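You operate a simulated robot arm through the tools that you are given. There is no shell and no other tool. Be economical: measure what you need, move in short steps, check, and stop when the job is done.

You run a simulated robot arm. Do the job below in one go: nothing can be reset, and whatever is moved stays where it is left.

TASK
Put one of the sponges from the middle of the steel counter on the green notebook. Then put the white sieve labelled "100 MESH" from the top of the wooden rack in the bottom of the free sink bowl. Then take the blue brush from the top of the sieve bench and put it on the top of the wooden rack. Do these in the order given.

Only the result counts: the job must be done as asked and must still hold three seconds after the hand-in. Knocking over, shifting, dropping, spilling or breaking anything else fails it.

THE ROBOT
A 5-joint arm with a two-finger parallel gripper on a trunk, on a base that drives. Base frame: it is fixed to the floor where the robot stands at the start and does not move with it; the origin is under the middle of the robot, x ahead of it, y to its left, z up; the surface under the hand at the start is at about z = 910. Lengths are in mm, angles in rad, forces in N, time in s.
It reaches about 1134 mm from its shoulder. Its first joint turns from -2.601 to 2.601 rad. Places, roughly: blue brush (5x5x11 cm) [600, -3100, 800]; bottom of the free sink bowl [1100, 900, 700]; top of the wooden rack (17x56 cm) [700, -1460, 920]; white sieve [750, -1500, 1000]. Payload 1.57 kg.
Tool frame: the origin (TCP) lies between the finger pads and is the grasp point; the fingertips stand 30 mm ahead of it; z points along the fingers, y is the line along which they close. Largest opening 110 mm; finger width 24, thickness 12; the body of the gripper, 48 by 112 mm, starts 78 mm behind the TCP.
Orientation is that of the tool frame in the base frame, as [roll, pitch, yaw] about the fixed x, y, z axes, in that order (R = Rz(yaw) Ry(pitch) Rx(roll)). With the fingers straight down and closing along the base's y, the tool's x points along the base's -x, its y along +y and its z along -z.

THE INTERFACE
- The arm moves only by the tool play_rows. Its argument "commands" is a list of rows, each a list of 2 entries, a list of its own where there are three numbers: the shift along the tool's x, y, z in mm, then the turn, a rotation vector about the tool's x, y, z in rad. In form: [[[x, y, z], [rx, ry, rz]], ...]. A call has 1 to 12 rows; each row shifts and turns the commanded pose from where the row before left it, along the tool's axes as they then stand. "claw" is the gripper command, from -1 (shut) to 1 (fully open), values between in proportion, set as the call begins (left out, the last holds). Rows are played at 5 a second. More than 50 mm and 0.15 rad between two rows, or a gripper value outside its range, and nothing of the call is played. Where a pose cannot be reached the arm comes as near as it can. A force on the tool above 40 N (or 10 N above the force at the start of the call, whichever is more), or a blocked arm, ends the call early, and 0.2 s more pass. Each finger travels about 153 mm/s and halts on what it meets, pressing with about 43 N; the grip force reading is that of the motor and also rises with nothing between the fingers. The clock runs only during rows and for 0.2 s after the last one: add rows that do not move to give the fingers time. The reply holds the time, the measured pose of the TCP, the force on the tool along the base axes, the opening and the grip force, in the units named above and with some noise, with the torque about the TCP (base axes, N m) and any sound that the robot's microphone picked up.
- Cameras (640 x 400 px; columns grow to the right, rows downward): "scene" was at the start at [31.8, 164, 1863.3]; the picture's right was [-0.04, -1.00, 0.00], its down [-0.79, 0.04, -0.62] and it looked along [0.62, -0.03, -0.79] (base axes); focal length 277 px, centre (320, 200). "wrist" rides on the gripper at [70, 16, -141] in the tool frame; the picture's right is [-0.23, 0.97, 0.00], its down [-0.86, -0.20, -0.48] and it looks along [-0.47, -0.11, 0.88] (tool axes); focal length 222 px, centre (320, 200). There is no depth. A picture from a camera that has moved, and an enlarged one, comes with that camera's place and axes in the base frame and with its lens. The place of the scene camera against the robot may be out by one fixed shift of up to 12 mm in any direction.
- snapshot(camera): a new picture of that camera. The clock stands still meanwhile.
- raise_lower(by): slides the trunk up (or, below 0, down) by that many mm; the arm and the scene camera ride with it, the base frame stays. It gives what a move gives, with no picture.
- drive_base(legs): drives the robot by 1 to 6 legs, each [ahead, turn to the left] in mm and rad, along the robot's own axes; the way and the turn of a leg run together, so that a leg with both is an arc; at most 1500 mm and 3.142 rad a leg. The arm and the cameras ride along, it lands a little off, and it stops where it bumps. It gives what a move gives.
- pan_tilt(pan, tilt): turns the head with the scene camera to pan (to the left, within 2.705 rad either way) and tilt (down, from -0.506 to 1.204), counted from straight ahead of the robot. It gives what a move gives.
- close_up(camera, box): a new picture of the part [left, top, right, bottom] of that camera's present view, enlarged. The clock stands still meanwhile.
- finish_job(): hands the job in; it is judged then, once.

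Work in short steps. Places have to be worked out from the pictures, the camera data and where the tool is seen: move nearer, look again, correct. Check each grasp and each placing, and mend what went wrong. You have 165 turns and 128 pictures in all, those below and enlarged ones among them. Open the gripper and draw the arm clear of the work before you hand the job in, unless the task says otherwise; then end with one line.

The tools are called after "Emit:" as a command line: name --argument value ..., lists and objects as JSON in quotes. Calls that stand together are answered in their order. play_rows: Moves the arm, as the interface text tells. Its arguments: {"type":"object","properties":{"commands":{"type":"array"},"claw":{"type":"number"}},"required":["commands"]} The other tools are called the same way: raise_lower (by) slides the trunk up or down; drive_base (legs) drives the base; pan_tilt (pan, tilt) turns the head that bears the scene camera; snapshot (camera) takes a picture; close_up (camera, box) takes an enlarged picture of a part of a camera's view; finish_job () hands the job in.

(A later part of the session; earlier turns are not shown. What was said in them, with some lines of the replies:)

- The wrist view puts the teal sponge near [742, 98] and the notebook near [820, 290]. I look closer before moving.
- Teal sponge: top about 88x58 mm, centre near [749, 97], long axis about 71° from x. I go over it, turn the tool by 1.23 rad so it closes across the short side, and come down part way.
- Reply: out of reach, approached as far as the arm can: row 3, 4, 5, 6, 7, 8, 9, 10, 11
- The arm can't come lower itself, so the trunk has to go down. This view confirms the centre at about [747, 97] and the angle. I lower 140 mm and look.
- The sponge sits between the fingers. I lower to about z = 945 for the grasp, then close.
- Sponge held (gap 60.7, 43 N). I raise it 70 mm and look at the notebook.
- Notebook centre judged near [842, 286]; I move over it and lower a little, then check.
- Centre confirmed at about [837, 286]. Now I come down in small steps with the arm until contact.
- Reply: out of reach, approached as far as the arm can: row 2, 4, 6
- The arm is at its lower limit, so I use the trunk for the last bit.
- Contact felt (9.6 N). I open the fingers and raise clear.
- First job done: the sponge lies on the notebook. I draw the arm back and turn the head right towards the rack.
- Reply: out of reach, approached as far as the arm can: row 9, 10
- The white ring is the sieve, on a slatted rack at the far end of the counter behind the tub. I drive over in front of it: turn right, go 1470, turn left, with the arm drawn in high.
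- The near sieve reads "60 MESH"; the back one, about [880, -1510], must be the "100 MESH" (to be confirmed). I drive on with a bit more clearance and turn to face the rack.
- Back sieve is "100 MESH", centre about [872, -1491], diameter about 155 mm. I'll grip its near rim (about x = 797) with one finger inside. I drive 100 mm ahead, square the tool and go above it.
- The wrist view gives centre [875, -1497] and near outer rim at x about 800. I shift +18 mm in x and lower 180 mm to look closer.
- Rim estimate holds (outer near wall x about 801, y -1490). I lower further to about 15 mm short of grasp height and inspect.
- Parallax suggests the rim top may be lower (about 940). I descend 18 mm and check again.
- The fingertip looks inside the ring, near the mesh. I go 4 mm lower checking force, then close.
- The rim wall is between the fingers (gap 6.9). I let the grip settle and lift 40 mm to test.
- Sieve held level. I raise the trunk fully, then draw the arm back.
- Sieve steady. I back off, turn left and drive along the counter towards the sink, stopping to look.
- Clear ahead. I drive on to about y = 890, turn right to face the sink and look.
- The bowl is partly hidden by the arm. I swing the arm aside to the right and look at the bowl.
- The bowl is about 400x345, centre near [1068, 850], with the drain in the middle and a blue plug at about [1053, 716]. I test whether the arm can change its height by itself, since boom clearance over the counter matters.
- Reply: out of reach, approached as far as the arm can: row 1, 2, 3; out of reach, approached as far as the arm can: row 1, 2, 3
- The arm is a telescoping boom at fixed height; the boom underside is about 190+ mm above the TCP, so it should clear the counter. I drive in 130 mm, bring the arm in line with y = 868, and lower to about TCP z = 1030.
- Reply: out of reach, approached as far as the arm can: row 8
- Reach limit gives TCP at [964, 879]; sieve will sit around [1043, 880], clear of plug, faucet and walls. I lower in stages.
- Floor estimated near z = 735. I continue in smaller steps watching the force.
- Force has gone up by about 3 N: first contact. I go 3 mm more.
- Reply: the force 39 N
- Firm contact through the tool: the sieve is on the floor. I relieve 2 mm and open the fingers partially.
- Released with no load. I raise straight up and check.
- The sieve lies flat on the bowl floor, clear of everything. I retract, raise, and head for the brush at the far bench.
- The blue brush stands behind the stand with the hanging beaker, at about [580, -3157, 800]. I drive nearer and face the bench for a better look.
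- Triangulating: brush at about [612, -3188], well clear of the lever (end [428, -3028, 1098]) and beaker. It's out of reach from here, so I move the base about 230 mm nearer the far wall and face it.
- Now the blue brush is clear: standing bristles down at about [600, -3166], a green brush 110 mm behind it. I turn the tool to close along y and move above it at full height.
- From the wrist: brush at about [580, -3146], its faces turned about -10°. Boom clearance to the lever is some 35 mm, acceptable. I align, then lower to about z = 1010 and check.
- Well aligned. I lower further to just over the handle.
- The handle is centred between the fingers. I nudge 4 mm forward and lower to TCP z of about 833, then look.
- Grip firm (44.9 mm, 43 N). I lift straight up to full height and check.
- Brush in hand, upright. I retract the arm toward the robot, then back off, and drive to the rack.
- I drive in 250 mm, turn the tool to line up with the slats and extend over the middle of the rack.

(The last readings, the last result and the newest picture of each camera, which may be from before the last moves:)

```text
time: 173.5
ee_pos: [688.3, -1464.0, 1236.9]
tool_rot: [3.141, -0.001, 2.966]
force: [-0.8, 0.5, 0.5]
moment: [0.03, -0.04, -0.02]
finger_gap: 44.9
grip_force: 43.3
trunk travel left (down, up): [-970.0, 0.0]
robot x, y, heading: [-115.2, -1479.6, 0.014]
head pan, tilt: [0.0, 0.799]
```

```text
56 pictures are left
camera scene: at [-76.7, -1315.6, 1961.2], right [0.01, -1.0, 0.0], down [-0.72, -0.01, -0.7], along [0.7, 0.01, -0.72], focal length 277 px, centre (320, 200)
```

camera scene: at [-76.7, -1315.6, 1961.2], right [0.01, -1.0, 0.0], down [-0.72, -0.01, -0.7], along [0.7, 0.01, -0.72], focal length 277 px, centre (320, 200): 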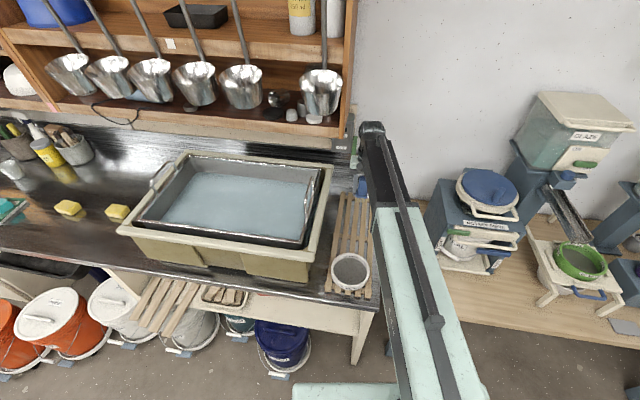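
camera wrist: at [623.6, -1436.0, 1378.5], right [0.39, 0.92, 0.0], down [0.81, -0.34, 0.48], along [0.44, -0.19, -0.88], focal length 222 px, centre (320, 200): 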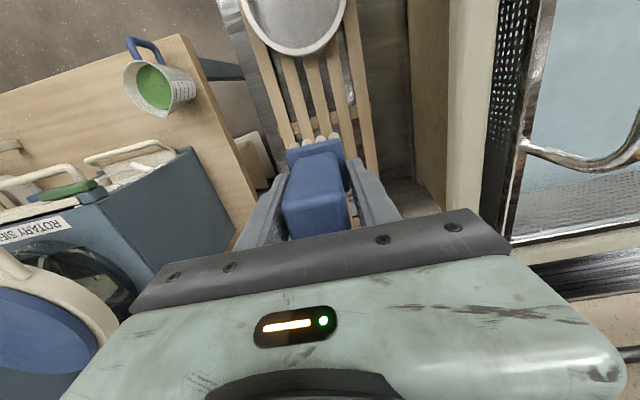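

Rack centreline passes about [653, -1455] along -10°. I go to about [735, -1470], lower to z of about 1080 and find the slats.

Emit:
play_rows --commands '[[[-47.3, 2.2, 0], [0, 0, 0]], [[0, 0, 0], [0, 0, 0]]]'

Emit:
raise_lower --by -155

Emit:
close_up --camera "wrist" --box '[200, 0, 440, 240]'

Emit:
close_up --camera "scene" --box '[300, 120, 420, 240]'

```text
time: 174.1
ee_pos: [736.4, -1471.8, 1235.9]
tool_rot: [-3.14, -0.002, 2.967]
force: [-0.4, 0.5, -0.4]
moment: [0.0, -0.03, 0.02]
finger_gap: 44.7
grip_force: 42.2
trunk travel left (down, up): [-970.0, 0.0]
robot x, y, heading: [-112.7, -1484.2, 0.009]
head pan, tilt: [0.0, 0.799]
```

```text
time: 175.9
ee_pos: [736.8, -1470.7, 1081.6]
tool_rot: [-3.141, -0.001, 2.967]
force: [-0.1, 0.4, -0.3]
moment: [-0.01, 0.01, -0.04]
finger_gap: 44.9
grip_force: 43.0
trunk travel left (down, up): [-815.0, 155.0]
robot x, y, heading: [-112.2, -1482.4, 0.011]
head pan, tilt: [0.0, 0.799]
```

```text
1.67 times, centred on (320, 120) of wrist
camera zoom: at [671.4, -1442.5, 1223.3], right [0.39, 0.92, 0.0], down [0.81, -0.35, 0.48], along [0.44, -0.19, -0.88], focal length 370 px, centre (320, 333)
```

zoom: 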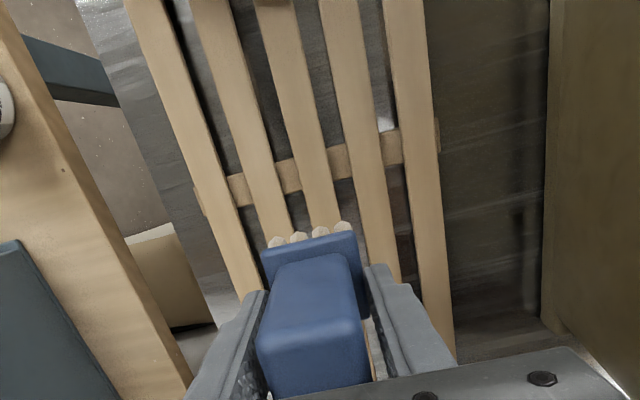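

```text
3.33 times, centred on (360, 180) of scene
camera zoom: at [-76.2, -1315.6, 1806.2], right [0.01, -1.0, 0.0], down [-0.72, -0.01, -0.7], along [0.7, 0.01, -0.72], focal length 924 px, centre (187, 267)
```

zoom: 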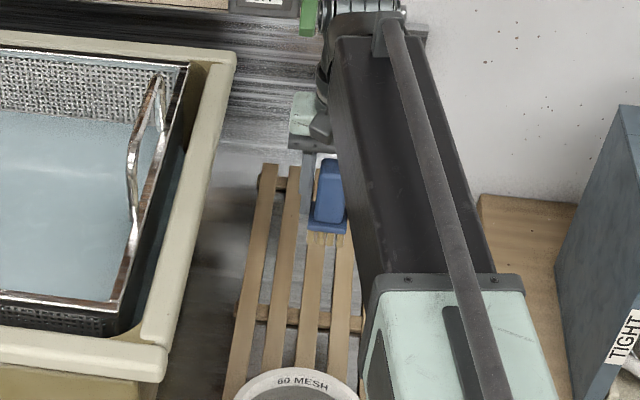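

Slats 2 and 3 lie at y of about -1501 and -1459 here; I shift so that the brush straddles them (y of about -1480) and lower.

Emit:
play_rows --commands '[[[-1.6, -9.4, 0], [0, 0, 0]], [[0, 0, 0], [0, 0, 0]]]'

Emit:
raise_lower --by -60

Emit:
close_up --camera "wrist" --box '[240, 40, 420, 220]'

Emit:
close_up --camera "scene" --box '[310, 110, 400, 200]'

```text
time: 176.5
ee_pos: [736.2, -1482.6, 1082.7]
tool_rot: [3.141, -0.002, 2.967]
force: [-0.8, 0.8, 0.4]
moment: [0.02, -0.01, -0.02]
finger_gap: 44.9
grip_force: 42.9
trunk travel left (down, up): [-815.0, 155.0]
robot x, y, heading: [-111.5, -1484.8, 0.009]
head pan, tilt: [0.0, 0.799]
```

```text
time: 177.5
ee_pos: [736.6, -1481.5, 1022.0]
tool_rot: [-3.141, -0.001, 2.968]
force: [0.1, -1.1, -0.9]
moment: [0.02, 0.02, 0.0]
finger_gap: 45.0
grip_force: 43.2
trunk travel left (down, up): [-755.0, 215.0]
robot x, y, heading: [-110.3, -1486.2, 0.011]
head pan, tilt: [0.0, 0.799]
```

```text
2.22 times, centred on (330, 130) of wrist
camera zoom: at [670.8, -1452.3, 1163.3], right [0.39, 0.92, 0.0], down [0.81, -0.34, 0.48], along [0.44, -0.19, -0.88], focal length 494 px, centre (298, 356)
```

zoom: 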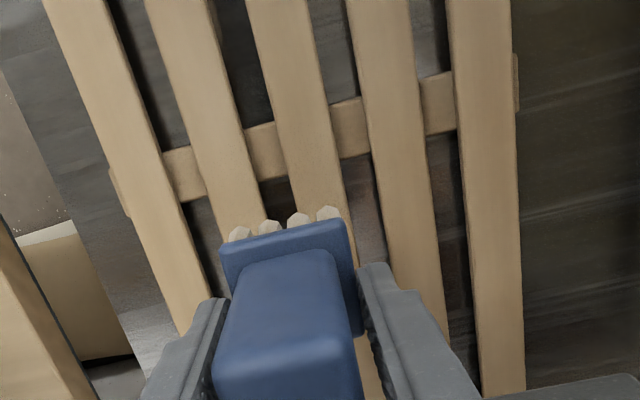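

```text
4.44 times, centred on (355, 155) of scene
camera zoom: at [-76.2, -1315.6, 1746.2], right [0.01, -1.0, 0.0], down [-0.72, -0.01, -0.7], along [0.7, 0.01, -0.72], focal length 1232 px, centre (164, 400)
```

zoom: 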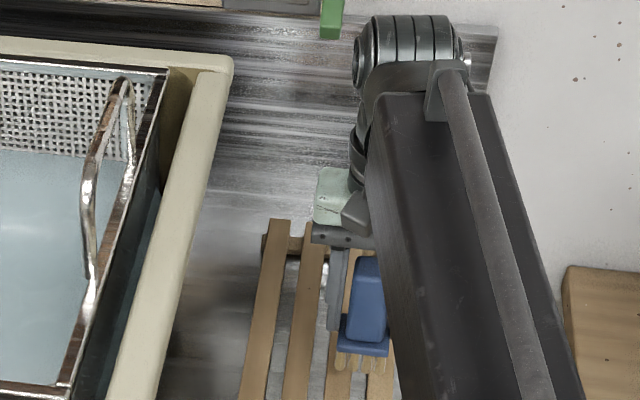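

The brush straddles slats 2 and 3. I come down in steps until contact.

Emit:
raise_lower --by -12

Emit:
raise_lower --by -4

```text
time: 178.1
ee_pos: [736.5, -1481.7, 1009.8]
tool_rot: [-3.141, 0.0, 2.967]
force: [0.5, -0.2, -0.1]
moment: [0.0, 0.0, -0.03]
finger_gap: 45.0
grip_force: 42.5
trunk travel left (down, up): [-743.0, 227.0]
robot x, y, heading: [-112.6, -1483.9, 0.015]
head pan, tilt: [0.0, 0.799]
```

```text
time: 178.6
ee_pos: [736.9, -1480.8, 1005.9]
tool_rot: [3.141, -0.001, 2.966]
force: [-0.6, 0.1, -0.4]
moment: [0.01, -0.02, -0.03]
finger_gap: 44.8
grip_force: 43.4
trunk travel left (down, up): [-739.0, 231.0]
robot x, y, heading: [-110.8, -1484.6, 0.015]
head pan, tilt: [0.0, 0.799]
```

Emit:
raise_lower --by -4

Emit:
close_up --camera "wrist" --box '[240, 60, 400, 200]'

```text
time: 179.2
ee_pos: [736.7, -1480.8, 1001.2]
tool_rot: [-3.141, -0.001, 2.967]
force: [0.1, 0.2, -1.2]
moment: [0.01, 0.0, -0.01]
finger_gap: 44.9
grip_force: 43.1
trunk travel left (down, up): [-735.0, 235.0]
robot x, y, heading: [-113.0, -1483.4, 0.013]
head pan, tilt: [0.0, 0.799]
```

```text
2.86 times, centred on (320, 130) of wrist
camera zoom: at [670.8, -1452.3, 1143.2], right [0.39, 0.92, 0.0], down [0.81, -0.34, 0.48], along [0.44, -0.19, -0.88], focal length 635 px, centre (320, 400)
```

zoom: 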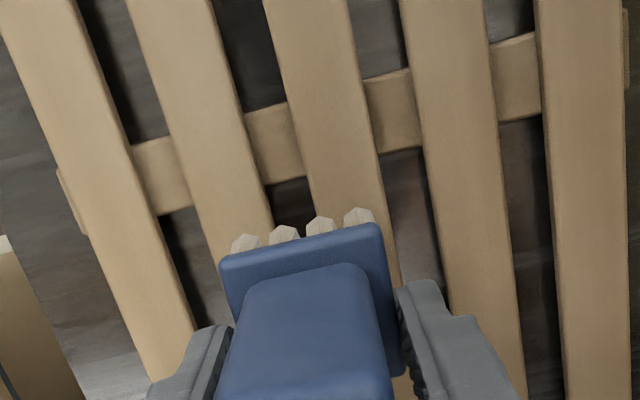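

Emit:
raise_lower --by -5

```text
time: 179.7
ee_pos: [736.8, -1481.6, 996.7]
tool_rot: [3.14, -0.003, 2.967]
force: [-0.1, 0.3, -0.6]
moment: [0.01, -0.02, -0.02]
finger_gap: 45.2
grip_force: 43.1
trunk travel left (down, up): [-730.0, 240.0]
robot x, y, heading: [-107.2, -1482.8, 0.009]
head pan, tilt: [0.0, 0.799]
```

Emit:
raise_lower --by -5

```text
time: 180.2
ee_pos: [735.3, -1481.4, 992.6]
tool_rot: [-3.141, -0.002, 2.967]
force: [-0.5, -0.3, -1.3]
moment: [0.02, -0.02, -0.04]
finger_gap: 45.0
grip_force: 43.3
trunk travel left (down, up): [-725.0, 245.0]
robot x, y, heading: [-112.4, -1484.3, 0.012]
head pan, tilt: [0.0, 0.799]
```

Emit:
raise_lower --by -5

Emit:
close_up --camera "wrist" --box '[240, 60, 400, 200]'

Emit:
close_up --camera "scene" --box '[320, 110, 400, 190]'

```text
time: 180.8
ee_pos: [736.5, -1480.5, 986.9]
tool_rot: [3.141, -0.003, 2.966]
force: [0.7, -0.3, -1.1]
moment: [0.03, 0.02, 0.0]
finger_gap: 44.5
grip_force: 42.9
trunk travel left (down, up): [-720.0, 250.0]
robot x, y, heading: [-108.9, -1487.0, 0.01]
head pan, tilt: [0.0, 0.799]
```

```text
2.86 times, centred on (320, 130) of wrist
camera zoom: at [670.8, -1452.3, 1128.2], right [0.39, 0.92, 0.0], down [0.81, -0.34, 0.48], along [0.44, -0.19, -0.88], focal length 635 px, centre (320, 400)
```

zoom: 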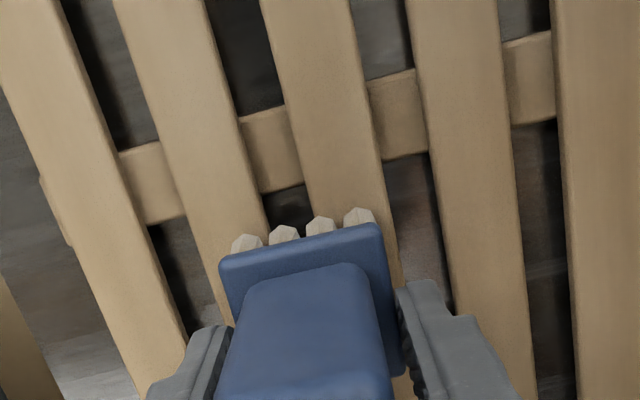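

```text
5.00 times, centred on (360, 150) of scene
camera zoom: at [-76.1, -1315.6, 1711.2], right [0.01, -1.0, 0.0], down [-0.72, -0.01, -0.7], along [0.7, 0.01, -0.72], focal length 1385 px, centre (120, 450)
```

zoom: 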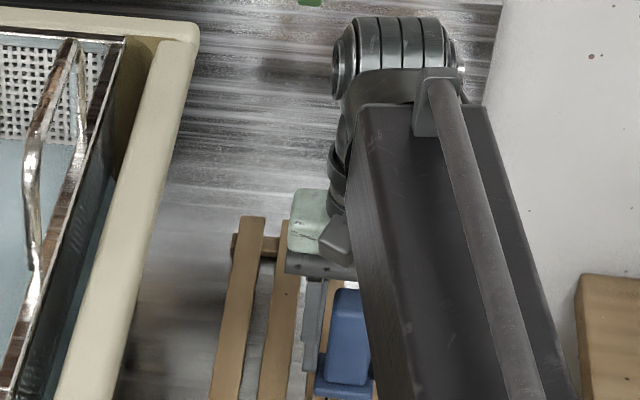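

Emit:
raise_lower --by -4

```text
time: 181.3
ee_pos: [736.6, -1482.2, 982.1]
tool_rot: [-3.141, -0.002, 2.967]
force: [0.2, 0.1, 0.2]
moment: [0.01, 0.02, -0.01]
finger_gap: 44.8
grip_force: 43.6
trunk travel left (down, up): [-716.0, 254.0]
robot x, y, heading: [-112.1, -1486.2, 0.013]
head pan, tilt: [0.0, 0.799]
```

Emit:
raise_lower --by -3

```text
time: 181.8
ee_pos: [736.1, -1482.4, 981.9]
tool_rot: [-3.141, 0.002, 2.967]
force: [12.2, 0.1, 33.6]
moment: [0.05, -0.36, 0.01]
finger_gap: 45.0
grip_force: 42.6
trunk travel left (down, up): [-713.0, 257.0]
robot x, y, heading: [-111.7, -1482.6, 0.013]
head pan, tilt: [0.0, 0.799]
```

Contact (33 N). I relieve 2.5 mm, open the fingers moderately, and check.

Emit:
raise_lower --by 2.5

Emit:
play_rows --commands '[[[0, 0, 0], [0, 0, 0]], [[0, 0, 0], [0, 0, 0]], [[0, 0, 0], [0, 0, 0]]]' --claw 0.3

Emit:
snapshot --camera "wrist"

```text
time: 182.3
ee_pos: [736.0, -1481.5, 982.4]
tool_rot: [-3.139, -0.004, 2.968]
force: [-1.9, 0.7, 0.7]
moment: [0.03, 0.01, 0.02]
finger_gap: 45.1
grip_force: 43.3
trunk travel left (down, up): [-715.0, 255.0]
robot x, y, heading: [-110.1, -1483.9, 0.011]
head pan, tilt: [0.0, 0.799]
```

```text
time: 183.2
ee_pos: [736.1, -1481.2, 982.3]
tool_rot: [-3.141, -0.001, 2.967]
force: [0.1, 0.5, 0.1]
moment: [0.01, 0.0, 0.0]
finger_gap: 71.5
grip_force: 0.0
trunk travel left (down, up): [-715.0, 255.0]
robot x, y, heading: [-110.2, -1484.5, 0.009]
head pan, tilt: [0.0, 0.799]
```

```text
48 pictures are left
camera wrist: at [670.8, -1452.3, 1123.7], right [0.39, 0.92, 0.0], down [0.81, -0.34, 0.48], along [0.44, -0.19, -0.88], focal length 222 px, centre (320, 200)
```

wrist: 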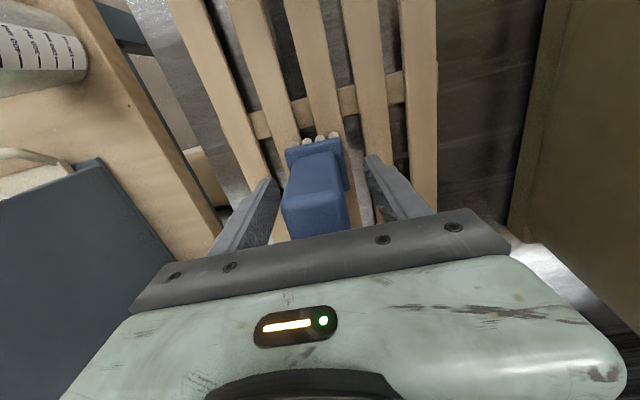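

The brush stands by itself, both fingers free of it. I raise straight up and look.

Emit:
raise_lower --by 250

Emit:
snapshot --camera "wrist"

```text
time: 185.7
ee_pos: [735.8, -1480.7, 1231.6]
tool_rot: [-3.14, -0.002, 2.968]
force: [0.6, 0.5, -0.1]
moment: [-0.02, 0.02, 0.0]
finger_gap: 71.6
grip_force: 0.1
trunk travel left (down, up): [-965.0, 5.0]
robot x, y, heading: [-112.4, -1482.1, 0.014]
head pan, tilt: [0.0, 0.799]
```

```text
47 pictures are left
camera wrist: at [670.9, -1452.2, 1373.7], right [0.39, 0.92, 0.0], down [0.81, -0.34, 0.48], along [0.44, -0.19, -0.88], focal length 222 px, centre (320, 200)
```

wrist: 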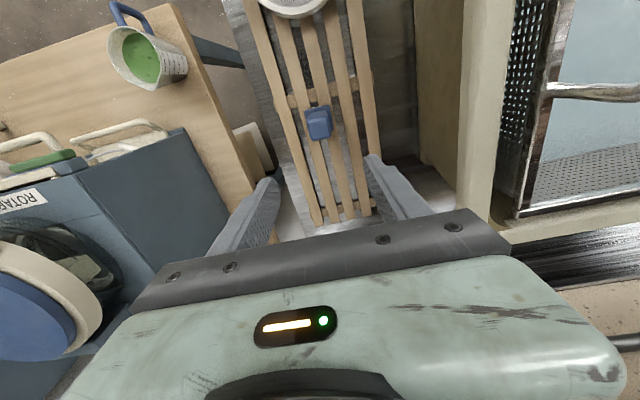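

The brush stands on the rack. I draw the arm back, open fully and take a last look.

Emit:
play_rows --commands '[[[45, -8, 0], [0, 0, 0]], [[45, -8, 0], [0, 0, 0]], [[45, -8, 0], [0, 0, 0]], [[45, -8, 0], [0, 0, 0]], [[45, -8, 0], [0, 0, 0]], [[0, 0, 0], [0, 0, 0]], [[0, 0, 0], [0, 0, 0]]]' --claw 1

Emit:
close_up --camera "scene" --box '[300, 150, 420, 310]'

```text
time: 187.3
ee_pos: [508.7, -1484.6, 1232.9]
tool_rot: [3.141, -0.003, 2.966]
force: [-0.7, -0.7, 0.5]
moment: [-0.02, 0.0, 0.02]
finger_gap: 110.1
grip_force: 0.0
trunk travel left (down, up): [-965.0, 5.0]
robot x, y, heading: [-111.7, -1487.4, 0.016]
head pan, tilt: [0.0, 0.799]
```

```text
2.50 times, centred on (360, 230) of scene
camera zoom: at [-76.5, -1315.6, 1956.7], right [0.01, -1.0, 0.0], down [-0.72, -0.01, -0.7], along [0.7, 0.01, -0.72], focal length 693 px, centre (220, 125)
```

zoom: 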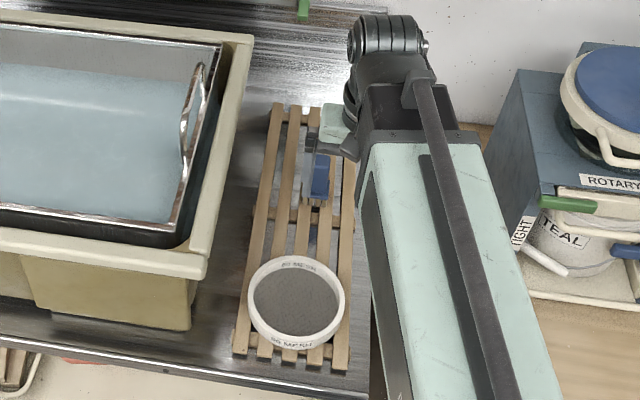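

All three things are in place, the gripper is open and the arm is clear, so I hand the job in.

Emit:
finish_job

```text
The job is handed in.
```

I did the three jobs in the order given and handed in: the teal sponge is on the green notebook, the "100 MESH" sieve is flat on the bottom of the free sink bowl, and the blue brush is standing on top of the wooden rack.
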